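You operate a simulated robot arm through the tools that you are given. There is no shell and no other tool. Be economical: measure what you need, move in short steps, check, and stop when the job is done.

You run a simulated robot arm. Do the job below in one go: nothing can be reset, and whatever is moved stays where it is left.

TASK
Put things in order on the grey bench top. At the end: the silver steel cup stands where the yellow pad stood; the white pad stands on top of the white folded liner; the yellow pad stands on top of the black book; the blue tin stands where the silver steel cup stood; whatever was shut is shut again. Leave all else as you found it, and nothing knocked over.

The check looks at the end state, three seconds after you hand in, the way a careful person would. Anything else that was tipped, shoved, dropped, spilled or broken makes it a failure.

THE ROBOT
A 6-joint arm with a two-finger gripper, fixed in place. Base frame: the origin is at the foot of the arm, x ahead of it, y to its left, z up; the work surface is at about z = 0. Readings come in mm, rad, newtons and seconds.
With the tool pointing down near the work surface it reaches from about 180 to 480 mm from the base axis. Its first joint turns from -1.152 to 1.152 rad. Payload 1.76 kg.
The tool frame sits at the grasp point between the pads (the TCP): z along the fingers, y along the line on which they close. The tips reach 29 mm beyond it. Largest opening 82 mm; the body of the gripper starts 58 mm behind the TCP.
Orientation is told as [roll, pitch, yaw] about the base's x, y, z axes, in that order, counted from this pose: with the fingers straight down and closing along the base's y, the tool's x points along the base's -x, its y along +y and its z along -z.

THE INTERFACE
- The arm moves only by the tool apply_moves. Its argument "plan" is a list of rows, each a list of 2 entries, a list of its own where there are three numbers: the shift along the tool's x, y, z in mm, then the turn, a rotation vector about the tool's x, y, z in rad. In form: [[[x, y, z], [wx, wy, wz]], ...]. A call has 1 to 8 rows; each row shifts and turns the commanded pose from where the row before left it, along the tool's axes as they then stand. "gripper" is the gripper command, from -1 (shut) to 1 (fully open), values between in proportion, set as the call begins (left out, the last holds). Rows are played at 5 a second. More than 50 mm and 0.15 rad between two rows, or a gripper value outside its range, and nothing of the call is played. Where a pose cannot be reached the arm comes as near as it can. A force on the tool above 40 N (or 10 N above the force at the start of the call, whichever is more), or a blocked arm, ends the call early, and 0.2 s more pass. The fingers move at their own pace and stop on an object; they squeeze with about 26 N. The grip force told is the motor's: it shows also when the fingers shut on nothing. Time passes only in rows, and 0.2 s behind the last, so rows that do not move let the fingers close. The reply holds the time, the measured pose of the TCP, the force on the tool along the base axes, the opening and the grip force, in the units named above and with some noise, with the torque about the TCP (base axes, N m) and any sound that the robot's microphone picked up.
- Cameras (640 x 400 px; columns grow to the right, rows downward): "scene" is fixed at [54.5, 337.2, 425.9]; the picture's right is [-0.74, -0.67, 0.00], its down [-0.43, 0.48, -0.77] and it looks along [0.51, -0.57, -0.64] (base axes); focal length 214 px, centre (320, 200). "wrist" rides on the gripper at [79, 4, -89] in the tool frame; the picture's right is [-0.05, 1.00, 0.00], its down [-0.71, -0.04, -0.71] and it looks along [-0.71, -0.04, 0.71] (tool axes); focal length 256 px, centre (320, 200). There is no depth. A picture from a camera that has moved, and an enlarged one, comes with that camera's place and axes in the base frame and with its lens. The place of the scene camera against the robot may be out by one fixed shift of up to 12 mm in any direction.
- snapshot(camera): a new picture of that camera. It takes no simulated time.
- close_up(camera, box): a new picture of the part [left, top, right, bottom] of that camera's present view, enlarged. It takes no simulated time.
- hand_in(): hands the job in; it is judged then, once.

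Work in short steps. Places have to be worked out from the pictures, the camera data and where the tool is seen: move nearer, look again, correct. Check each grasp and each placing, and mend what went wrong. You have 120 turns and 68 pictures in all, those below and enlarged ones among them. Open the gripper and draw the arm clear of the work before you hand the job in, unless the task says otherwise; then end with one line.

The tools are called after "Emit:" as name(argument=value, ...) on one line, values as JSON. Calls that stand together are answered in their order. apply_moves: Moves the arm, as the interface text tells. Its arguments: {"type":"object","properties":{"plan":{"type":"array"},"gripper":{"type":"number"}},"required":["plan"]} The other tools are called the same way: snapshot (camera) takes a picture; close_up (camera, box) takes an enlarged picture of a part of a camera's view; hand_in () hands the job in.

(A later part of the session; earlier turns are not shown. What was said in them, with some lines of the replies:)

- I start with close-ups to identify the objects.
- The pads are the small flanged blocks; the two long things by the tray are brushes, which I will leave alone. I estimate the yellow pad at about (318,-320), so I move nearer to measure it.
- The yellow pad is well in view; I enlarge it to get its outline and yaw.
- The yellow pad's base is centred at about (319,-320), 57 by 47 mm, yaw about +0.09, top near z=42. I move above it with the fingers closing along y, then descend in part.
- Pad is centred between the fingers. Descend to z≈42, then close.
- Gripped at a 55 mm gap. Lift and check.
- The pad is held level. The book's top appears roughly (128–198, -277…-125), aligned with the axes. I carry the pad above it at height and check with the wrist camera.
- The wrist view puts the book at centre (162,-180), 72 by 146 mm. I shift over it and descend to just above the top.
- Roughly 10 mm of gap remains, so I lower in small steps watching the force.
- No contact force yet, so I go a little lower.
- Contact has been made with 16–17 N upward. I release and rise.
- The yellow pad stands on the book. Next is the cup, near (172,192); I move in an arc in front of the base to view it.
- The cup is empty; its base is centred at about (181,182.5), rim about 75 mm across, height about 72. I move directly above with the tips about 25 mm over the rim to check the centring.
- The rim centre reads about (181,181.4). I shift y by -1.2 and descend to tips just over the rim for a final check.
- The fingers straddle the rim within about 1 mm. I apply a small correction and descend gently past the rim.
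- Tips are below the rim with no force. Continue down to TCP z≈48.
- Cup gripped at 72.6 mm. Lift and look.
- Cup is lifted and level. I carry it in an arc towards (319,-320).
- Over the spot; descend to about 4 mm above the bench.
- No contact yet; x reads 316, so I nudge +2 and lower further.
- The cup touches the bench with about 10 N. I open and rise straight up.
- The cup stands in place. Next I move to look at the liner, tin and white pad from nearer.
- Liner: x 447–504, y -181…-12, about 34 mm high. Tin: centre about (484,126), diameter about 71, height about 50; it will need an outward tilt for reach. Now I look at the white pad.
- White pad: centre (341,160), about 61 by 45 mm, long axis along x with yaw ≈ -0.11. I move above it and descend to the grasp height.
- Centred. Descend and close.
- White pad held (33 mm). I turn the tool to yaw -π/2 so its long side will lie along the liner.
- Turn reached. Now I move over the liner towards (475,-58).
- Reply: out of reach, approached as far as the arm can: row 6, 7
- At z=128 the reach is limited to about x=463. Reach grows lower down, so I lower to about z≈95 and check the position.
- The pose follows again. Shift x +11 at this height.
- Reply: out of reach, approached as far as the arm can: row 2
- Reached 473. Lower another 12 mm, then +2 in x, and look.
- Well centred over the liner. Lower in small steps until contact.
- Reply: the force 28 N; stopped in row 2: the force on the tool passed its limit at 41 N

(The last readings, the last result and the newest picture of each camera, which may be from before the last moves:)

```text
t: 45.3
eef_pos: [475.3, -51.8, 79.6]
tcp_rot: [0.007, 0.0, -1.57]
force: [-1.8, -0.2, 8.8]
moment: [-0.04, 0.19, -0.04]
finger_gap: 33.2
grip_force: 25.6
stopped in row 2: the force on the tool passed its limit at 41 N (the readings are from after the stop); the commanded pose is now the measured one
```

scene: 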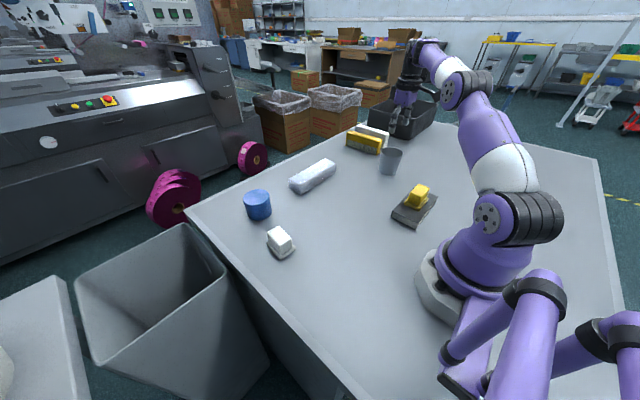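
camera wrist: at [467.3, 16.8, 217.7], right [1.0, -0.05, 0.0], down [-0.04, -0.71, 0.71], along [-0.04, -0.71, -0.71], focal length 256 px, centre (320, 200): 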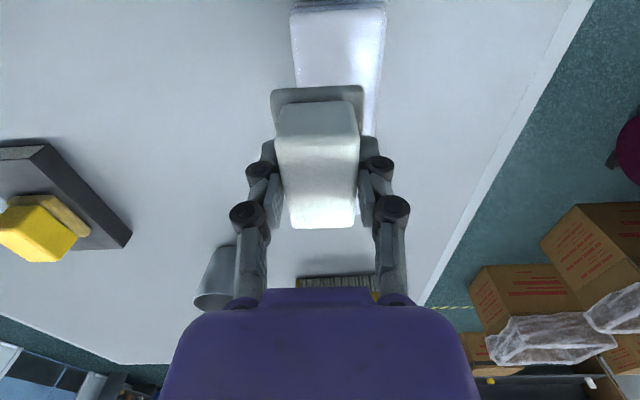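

Contact with the liner at TCP z≈79.5. Release and rise.

Emit:
apply_moves(plan=[[[0, 0, 0], [0, 0, 0]], [[0, 0, 0], [0, 0, 0]], [[0, -1, -8], [0, 0, 0]], [[0, -5, -20], [0, 0, 0]], [[0, -15, -30], [0, 0, 0]], [[0, -25, -30], [0, 0, 0]], [[0, 0, 0], [0, 0, 0]]], gripper=1)

Emit:
snapshot(camera="wrist")

Emit:
close_up(camera="scene", box=[270, 130, 350, 200])

```text
t: 46.9
eef_pos: [427.9, -53.7, 167.9]
tcp_rot: [0.006, -0.001, -1.57]
force: [0.2, -1.0, 0.2]
moment: [-0.02, -0.03, -0.01]
finger_gap: 82.3
grip_force: 0.1
```

```text
30 pictures are left
camera wrist: at [429.5, 26.9, 255.6], right [1.0, -0.05, 0.01], down [-0.04, -0.71, 0.71], along [-0.03, -0.71, -0.71], focal length 256 px, centre (320, 200)
```

wrist: 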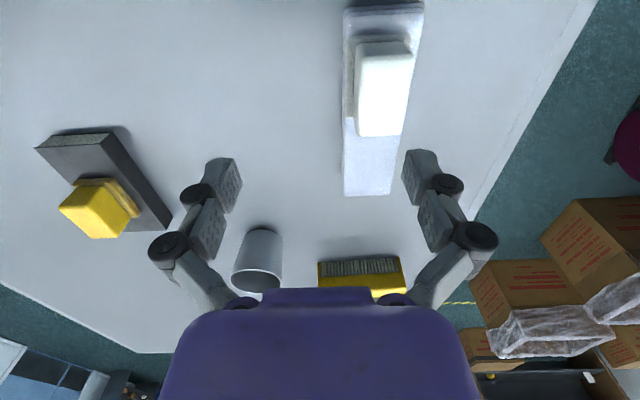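

```text
5.71 times, centred on (310, 165) of scene
camera zoom: at [54.5, 337.2, 425.9], right [-0.74, -0.67, 0.0], down [-0.43, 0.48, -0.77], along [0.51, -0.57, -0.64], focal length 1226 px, centre (377, 400)
```

zoom: 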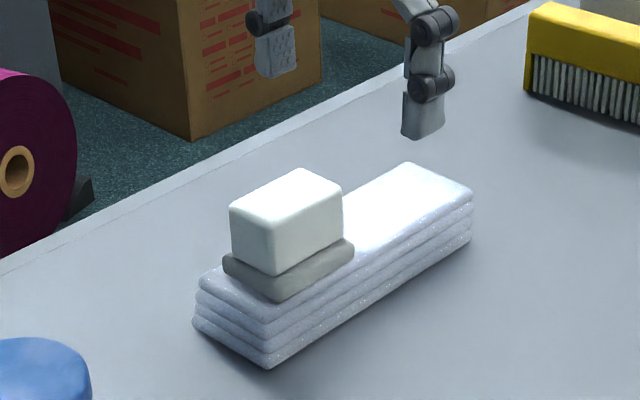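

White pad stands on the liner. Now I turn the gripper back so that it closes tangentially for the tin (yaw ≈ 0.255).

Emit:
apply_moves(plan=[[[0, -6, 0], [0, 0, -0.148]], [[0, -6, 0], [0, 0, -0.148]], [[0, -6, 0], [0, 0, -0.148]], [[0, -6, 0], [0, 0, -0.148]], [[0, 0, 0], [0, 0, -0.148]], [[0, 0, 0], [0, 0, -0.148]], [[0, 0, 0], [0, 0, -0.148]], [[0, 0, 0], [0, 0, -0.148]]])

Emit:
apply_moves(plan=[[[0, 0, 0], [0, 0, -0.148]], [[0, 0, 0], [0, 0, -0.148]], [[0, 0, 0], [0, 0, -0.148]], [[0, 0, 0], [0, 0, -0.148]], [[0, 0, 0], [0, 0, -0.049]], [[0, 0, 0], [0, 0, 0]]])

```text
t: 48.7
eef_pos: [404.8, -58.0, 166.9]
tcp_rot: [0.002, -0.005, -0.386]
force: [-0.2, -0.1, 0.2]
moment: [0.05, 0.01, 0.0]
finger_gap: 82.0
grip_force: 0.0
```

```text
t: 50.1
eef_pos: [404.6, -57.0, 167.2]
tcp_rot: [-0.001, -0.008, 0.256]
force: [0.4, 0.0, 0.3]
moment: [-0.01, 0.0, 0.01]
finger_gap: 82.2
grip_force: 0.1
```

Now move in front of the tin to view it along its radial line.

Emit:
apply_moves(plan=[[[-9, 39.2, 4], [0, 0, 0]], [[-9, 39.2, 4], [0, 0, 0]], [[-9, 39.2, 4], [0, 0, 0]], [[-9, 39.2, 4], [0, 0, 0]], [[0, 0, 0], [0, 0, 0]]])

Emit:
close_up(camera="wrist", box=[220, 90, 420, 215])

```text
t: 51.3
eef_pos: [399.9, 102.8, 149.2]
tcp_rot: [-0.004, -0.006, 0.255]
force: [0.1, 0.0, 0.6]
moment: [0.02, -0.01, 0.02]
finger_gap: 82.0
grip_force: 0.0
```

```text
3.20 times, centred on (320, 152) of wrist
camera zoom: at [320.4, 88.2, 239.0], right [-0.2, 0.98, 0.0], down [0.69, 0.14, 0.71], along [0.7, 0.14, -0.7], focal length 819 px, centre (320, 352)
```

zoom: 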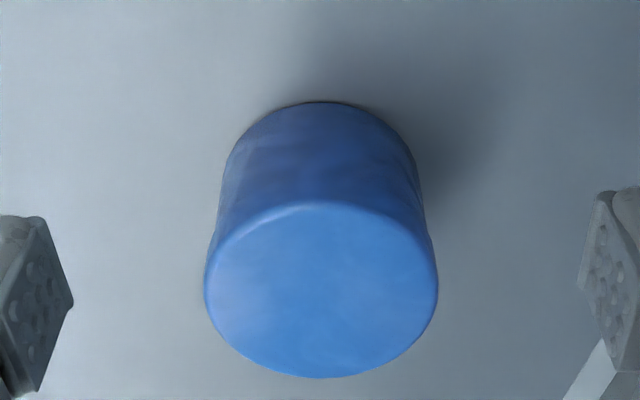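

Tin: centre about (482,121), diameter about 70, height about 52. I tilt the tool outward 0.3 rad about its closing axis and come to a pre-grasp point.

Emit:
apply_moves(plan=[[[0, 0, 0], [0, -0.1, 0]], [[0, 0, 0], [0, -0.1, 0]], [[0, 0, 0], [0, -0.1, 0]], [[0, 0, 0], [0, 0, 0]]])

```text
t: 52.3
eef_pos: [400.7, 103.8, 150.6]
tcp_rot: [-0.001, -0.307, 0.255]
force: [-0.4, -0.1, -0.2]
moment: [-0.03, 0.04, 0.02]
finger_gap: 81.9
grip_force: 0.1
```

Emit:
apply_moves(plan=[[[-22, -1.8, 14], [0, 0, 0]], [[-22, -1.8, 14], [0, 0, 0]], [[0, 0, 0], [0, 0, 0]]])

Emit:
snapshot(camera="wrist")

Emit:
close_up(camera="scene", box=[200, 130, 320, 230])

```text
t: 53.1
eef_pos: [449.2, 113.2, 137.9]
tcp_rot: [-0.003, -0.304, 0.253]
force: [-0.1, 0.5, 0.4]
moment: [0.02, -0.01, -0.01]
finger_gap: 82.1
grip_force: 0.0
```

```text
27 pictures are left
camera wrist: at [349.5, 90.8, 200.0], right [-0.2, 0.98, 0.01], down [0.45, 0.08, 0.89], along [0.87, 0.19, -0.46], focal length 256 px, centre (320, 200)
```

wrist: 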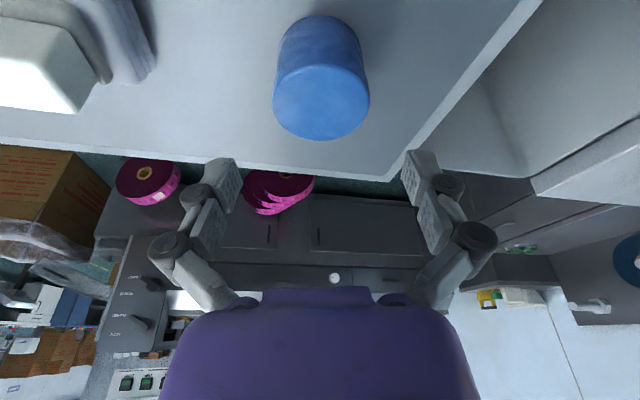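

```text
4.00 times, centred on (260, 180) of scene
camera zoom: at [54.5, 337.2, 425.9], right [-0.74, -0.67, 0.0], down [-0.43, 0.48, -0.77], along [0.51, -0.57, -0.64], focal length 858 px, centre (560, 280)
```

zoom: 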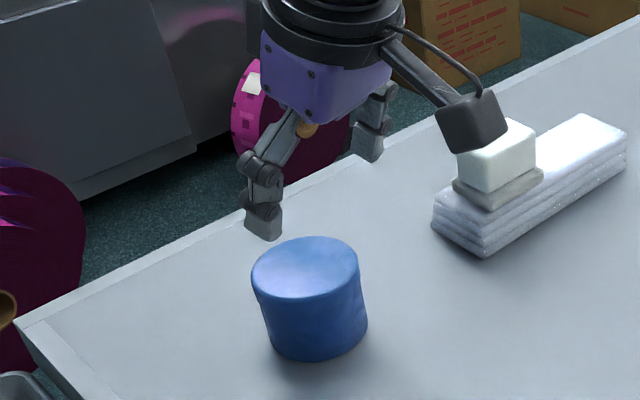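

Fingers straddle the tin. I advance along the tool axis in steps.

Emit:
apply_moves(plan=[[[0, 0, 25], [0, 0, 0]], [[0, 0, 25], [0, 0, 0]], [[0, 0, 10], [0, 0, 0]], [[0, 0, 0], [0, 0, 0]]])

Emit:
snapshot(camera="wrist")

```text
t: 54.1
eef_pos: [469.1, 117.0, 82.2]
tcp_rot: [-0.003, -0.307, 0.255]
force: [-0.2, 0.9, 0.1]
moment: [0.02, -0.01, 0.01]
finger_gap: 82.1
grip_force: 0.0
```

```text
25 pictures are left
camera wrist: at [368.3, 96.5, 142.8], right [-0.2, 0.98, 0.01], down [0.45, 0.08, 0.89], along [0.87, 0.19, -0.46], focal length 256 px, centre (320, 200)
```

wrist: 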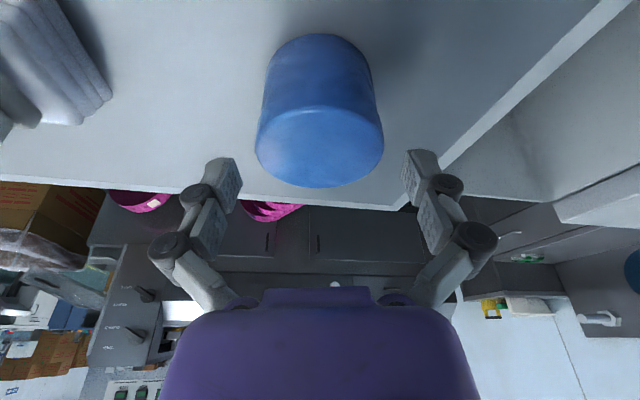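

Still centred. Advance the remaining 42 mm.

Emit:
apply_moves(plan=[[[0, 0, 12], [0, 0, 0]], [[0, 0, 10], [0, 0, 0]], [[0, 0, 10], [0, 0, 0]], [[0, 0, 10], [0, 0, 0]], [[0, 0, 0], [0, 0, 0]]])

Emit:
close_up(camera="scene", box=[200, 150, 300, 230])

```text
t: 55.3
eef_pos: [480.2, 120.6, 39.1]
tcp_rot: [-0.001, -0.307, 0.255]
force: [0.0, 0.6, -0.2]
moment: [-0.01, -0.01, -0.02]
finger_gap: 82.1
grip_force: 0.1
```

```text
5.00 times, centred on (250, 190) of scene
camera zoom: at [54.5, 337.2, 425.9], right [-0.74, -0.67, 0.0], down [-0.43, 0.48, -0.77], along [0.51, -0.57, -0.64], focal length 1072 px, centre (670, 250)
```

zoom: 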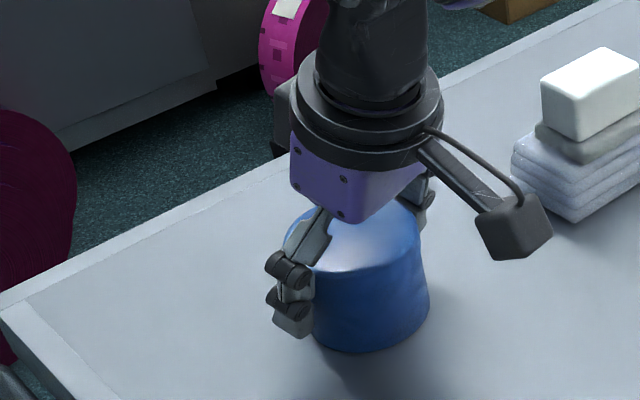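

In position; close.

Emit:
apply_moves(plan=[[[0, 0, 0], [0, 0, 0]], [[0, 0, 0], [0, 0, 0]], [[0, 0, 0], [0, 0, 0]]], gripper=-1)

```text
t: 56.1
eef_pos: [480.7, 120.7, 41.2]
tcp_rot: [-0.001, -0.309, 0.256]
force: [-0.3, -2.0, 10.9]
moment: [0.03, -0.03, 0.05]
finger_gap: 68.7
grip_force: 26.1
```

Gripped at 68.7 mm. Lift vertically 50 mm.

Emit:
apply_moves(plan=[[[-4.5, 0, -14.3], [0, 0, 0]], [[-4.5, 0, -14.3], [0, 0, 0]], [[-6, 0, -19], [0, 0, 0]], [[0, 0, 0], [0, 0, 0]]])

Emit:
close_up(camera="scene", box=[200, 130, 300, 230])

```text
t: 57.1
eef_pos: [479.2, 119.3, 89.9]
tcp_rot: [-0.001, -0.307, 0.254]
force: [-0.2, -0.8, -1.2]
moment: [0.0, -0.02, 0.01]
finger_gap: 68.5
grip_force: 26.5
```

```text
4.00 times, centred on (250, 180) of scene
camera zoom: at [54.5, 337.2, 425.9], right [-0.74, -0.67, 0.0], down [-0.43, 0.48, -0.77], along [0.51, -0.57, -0.64], focal length 858 px, centre (600, 280)
```

zoom: 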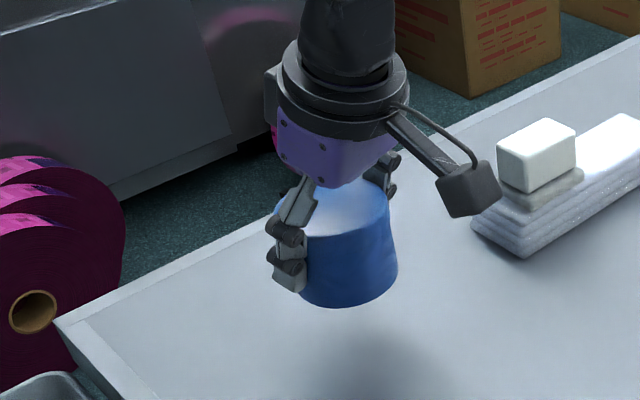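

Tin lifted. I retract it radially, keeping the tilt, then turn about the vertical to a natural heading.

Emit:
apply_moves(plan=[[[34.2, 0, -16.1], [0, 0, 0]], [[34.2, 0, -16.1], [0, 0, 0]], [[34.2, 0, -16.1], [0, 0, 0]], [[34.2, 0, -16.1], [0, 0, 0]], [[0, 0, 0], [-0.0438, 0, -0.138]], [[0, 0, 0], [-0.0438, 0, -0.138]], [[0, 0, 0], [-0.0438, 0, -0.138]], [[0, 0, 0], [0, 0, 0]]])

```text
t: 58.9
eef_pos: [335.3, 83.0, 108.8]
tcp_rot: [-0.001, -0.306, 0.691]
force: [0.5, -1.0, -1.4]
moment: [0.02, 0.0, -0.02]
finger_gap: 68.8
grip_force: 25.6
```

Emit:
apply_moves(plan=[[[13.9, 43.5, -4.4], [0, 0, 0]], [[13.9, 43.5, -4.4], [0, 0, 0]], [[13.9, 43.5, -4.4], [0, 0, 0]], [[13.9, 43.5, -4.4], [0, 0, 0]], [[0, 0, 0], [0, 0, 0]]])

Emit:
snapshot(camera="wrist")

Emit:
close_up(camera="scene", box=[270, 200, 390, 320])

```text
t: 60.1
eef_pos: [177.7, 179.5, 110.0]
tcp_rot: [-0.002, -0.305, 0.689]
force: [-0.4, 0.6, -2.2]
moment: [-0.01, 0.02, 0.02]
finger_gap: 68.6
grip_force: 26.0
```

```text
22 pictures are left
camera wrist: at [95.8, 118.0, 171.5], right [-0.59, 0.8, 0.01], down [0.38, 0.26, 0.89], along [0.71, 0.53, -0.46], focal length 256 px, centre (320, 200)
```

wrist: 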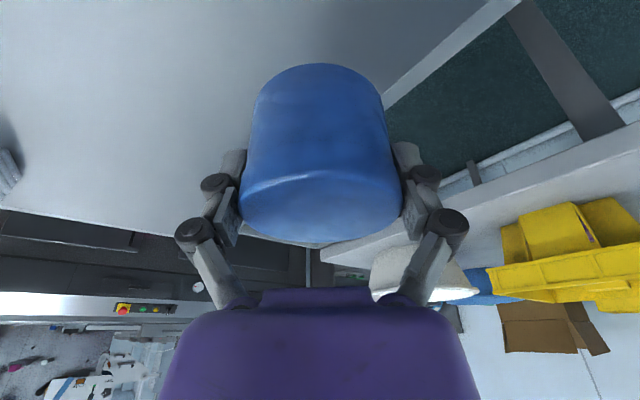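

```text
3.33 times, centred on (330, 260) of scene
camera zoom: at [54.5, 337.2, 425.9], right [-0.74, -0.67, 0.0], down [-0.43, 0.48, -0.77], along [0.51, -0.57, -0.64], focal length 715 px, centre (287, 0)
```

zoom: 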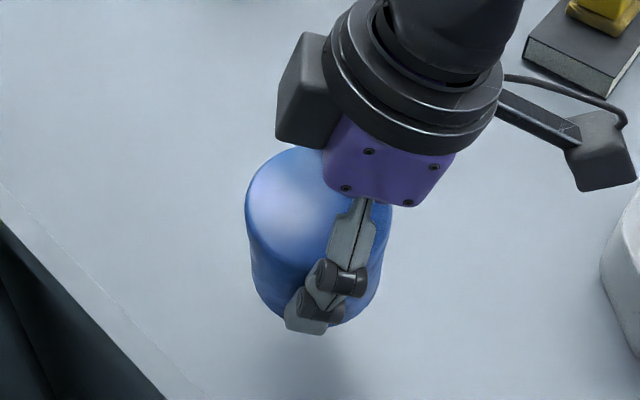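

Above the cup's old place. Tin centre is about 2 mm outward of the TCP; I correct and lower to about 5 mm above the bench.

Emit:
apply_moves(plan=[[[6.1, -0.6, 20.8], [0, 0, 0]], [[6.1, 0, 20.8], [0, 0, 0]], [[6, 0, 20.8], [0, 0, 0]], [[0, 0, 0], [0, 0, 0]]])

Emit:
close_up(camera="scene", box=[280, 230, 380, 330])

```text
t: 61.1
eef_pos: [181.1, 180.2, 44.5]
tcp_rot: [-0.002, -0.305, 0.69]
force: [0.0, 0.6, -2.3]
moment: [0.0, 0.01, -0.01]
finger_gap: 68.8
grip_force: 26.1
```

```text
4.00 times, centred on (330, 280) of scene
camera zoom: at [54.5, 337.2, 425.9], right [-0.74, -0.67, 0.0], down [-0.43, 0.48, -0.77], along [0.51, -0.57, -0.64], focal length 858 px, centre (280, -120)
```

zoom: 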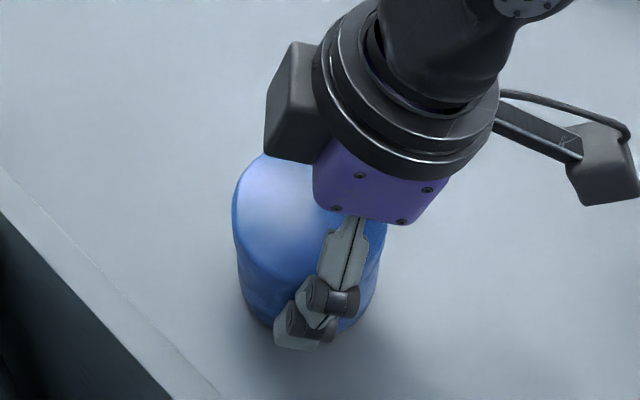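

Lower in 1–2 mm steps (vertical component) watching the force.

Emit:
apply_moves(plan=[[[0.6, 0, 1.9], [0, 0, 0]], [[0.3, 0, 1], [0, 0, 0]], [[0, 0, 0], [0, 0, 0]]])

Emit:
apply_moves(plan=[[[0.3, 0, 1], [0, 0, 0]], [[0, 0, 0], [0, 0, 0]]])

```text
t: 61.9
eef_pos: [181.5, 180.6, 41.2]
tcp_rot: [-0.001, -0.306, 0.69]
force: [0.0, 0.0, -1.5]
moment: [-0.05, 0.01, 0.0]
finger_gap: 68.7
grip_force: 26.1
```

```text
t: 62.5
eef_pos: [181.3, 180.3, 40.1]
tcp_rot: [-0.001, -0.309, 0.69]
force: [-0.4, -3.3, 13.3]
moment: [-0.04, -0.03, 0.16]
finger_gap: 68.6
grip_force: 25.9
```

Contact at 13 N. One tiny press, then open and back out along the tool axis.

Emit:
apply_moves(plan=[[[0.2, 0, 0.6], [0, 0, 0]], [[0, 0, 0], [0, 0, 0]]])

Emit:
apply_moves(plan=[[[0, 0, 0], [0, 0, 0]], [[0, 0, 0], [0, 0, 0]], [[0, 0, -10], [0, 0, 0]], [[0, 0, -20], [0, 0, 0]], [[0, 0, -30], [0, 0, 0]], [[0, 0, -30], [0, 0, 0]], [[0, 0, 0], [0, 0, 0]]], gripper=1)

Emit:
snapshot(camera="wrist")

Emit:
close_up(camera="scene", box=[280, 230, 380, 330])

```text
t: 63.1
eef_pos: [181.3, 180.9, 40.7]
tcp_rot: [0.001, -0.308, 0.689]
force: [1.5, 0.9, 13.1]
moment: [0.09, -0.09, 0.1]
finger_gap: 68.9
grip_force: 25.4
```

```text
t: 64.7
eef_pos: [162.6, 165.2, 125.7]
tcp_rot: [-0.002, -0.305, 0.691]
force: [0.5, 0.6, -1.6]
moment: [-0.01, 0.03, 0.01]
finger_gap: 82.1
grip_force: 0.0
```

```text
19 pictures are left
camera wrist: at [79.7, 103.3, 186.7], right [-0.6, 0.8, 0.01], down [0.38, 0.26, 0.89], along [0.71, 0.53, -0.46], focal length 256 px, centre (320, 200)
```

wrist: 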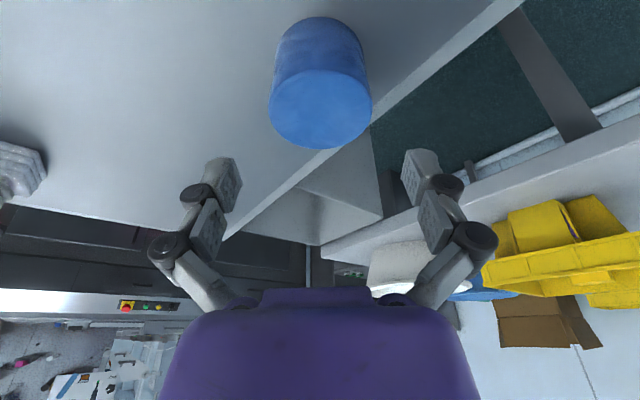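

```text
4.00 times, centred on (330, 280) of scene
camera zoom: at [54.5, 337.2, 425.9], right [-0.74, -0.67, 0.0], down [-0.43, 0.48, -0.77], along [0.51, -0.57, -0.64], focal length 858 px, centre (280, -120)
```

zoom: 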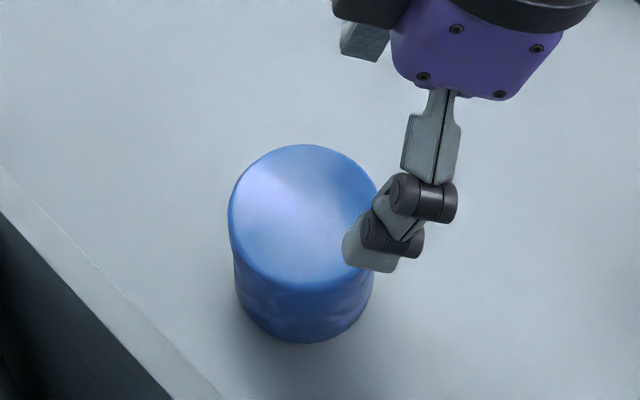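

The tin stands at about (184,182), within ~3 mm of the cup's old spot. I rise, undo the tilt and draw clear.

Emit:
apply_moves(plan=[[[0, 0, -40], [0, 0, 0]], [[0, 0, 0], [0, 0.1, 0]], [[0, 0, 0], [0, 0.1, 0]], [[0, 0, -20], [0, 0.1, 0]], [[-30, -30, -20], [0, 0, 0]], [[-30, -30, -20], [0, 0, 0]], [[-20, -35, -10], [0, 0, 0]], [[0, 0, 0], [0, 0, 0]]])

Emit:
snapshot(camera="scene")

```text
t: 66.5
eef_pos: [270.2, 131.3, 234.9]
tcp_rot: [-0.002, -0.005, 0.689]
force: [0.3, -0.9, 0.1]
moment: [-0.03, 0.03, 0.02]
finger_gap: 82.1
grip_force: 0.1
```

```text
17 pictures are left
```

scene: 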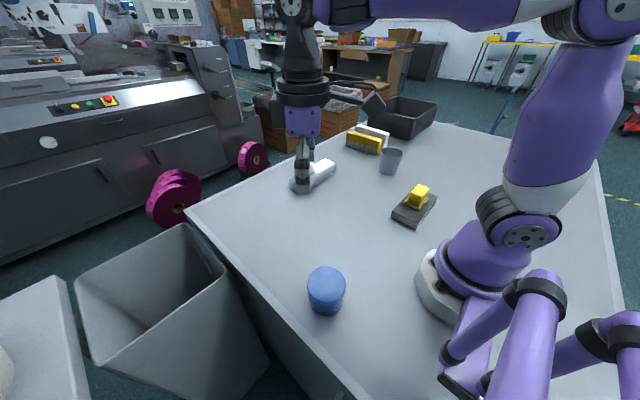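

Everything is in place, the brushes, tray and book are where they were, nothing was shut, and the arm is open and clear. I hand in.

Emit:
hand_in()

```text
The job is handed in.
```

The job is handed in: the cup is on the yellow pad's old spot, the white pad on the liner, the yellow pad on the book, and the blue tin about 3 mm off the cup's old spot; nothing was tipped, and I found nothing that had been shut.
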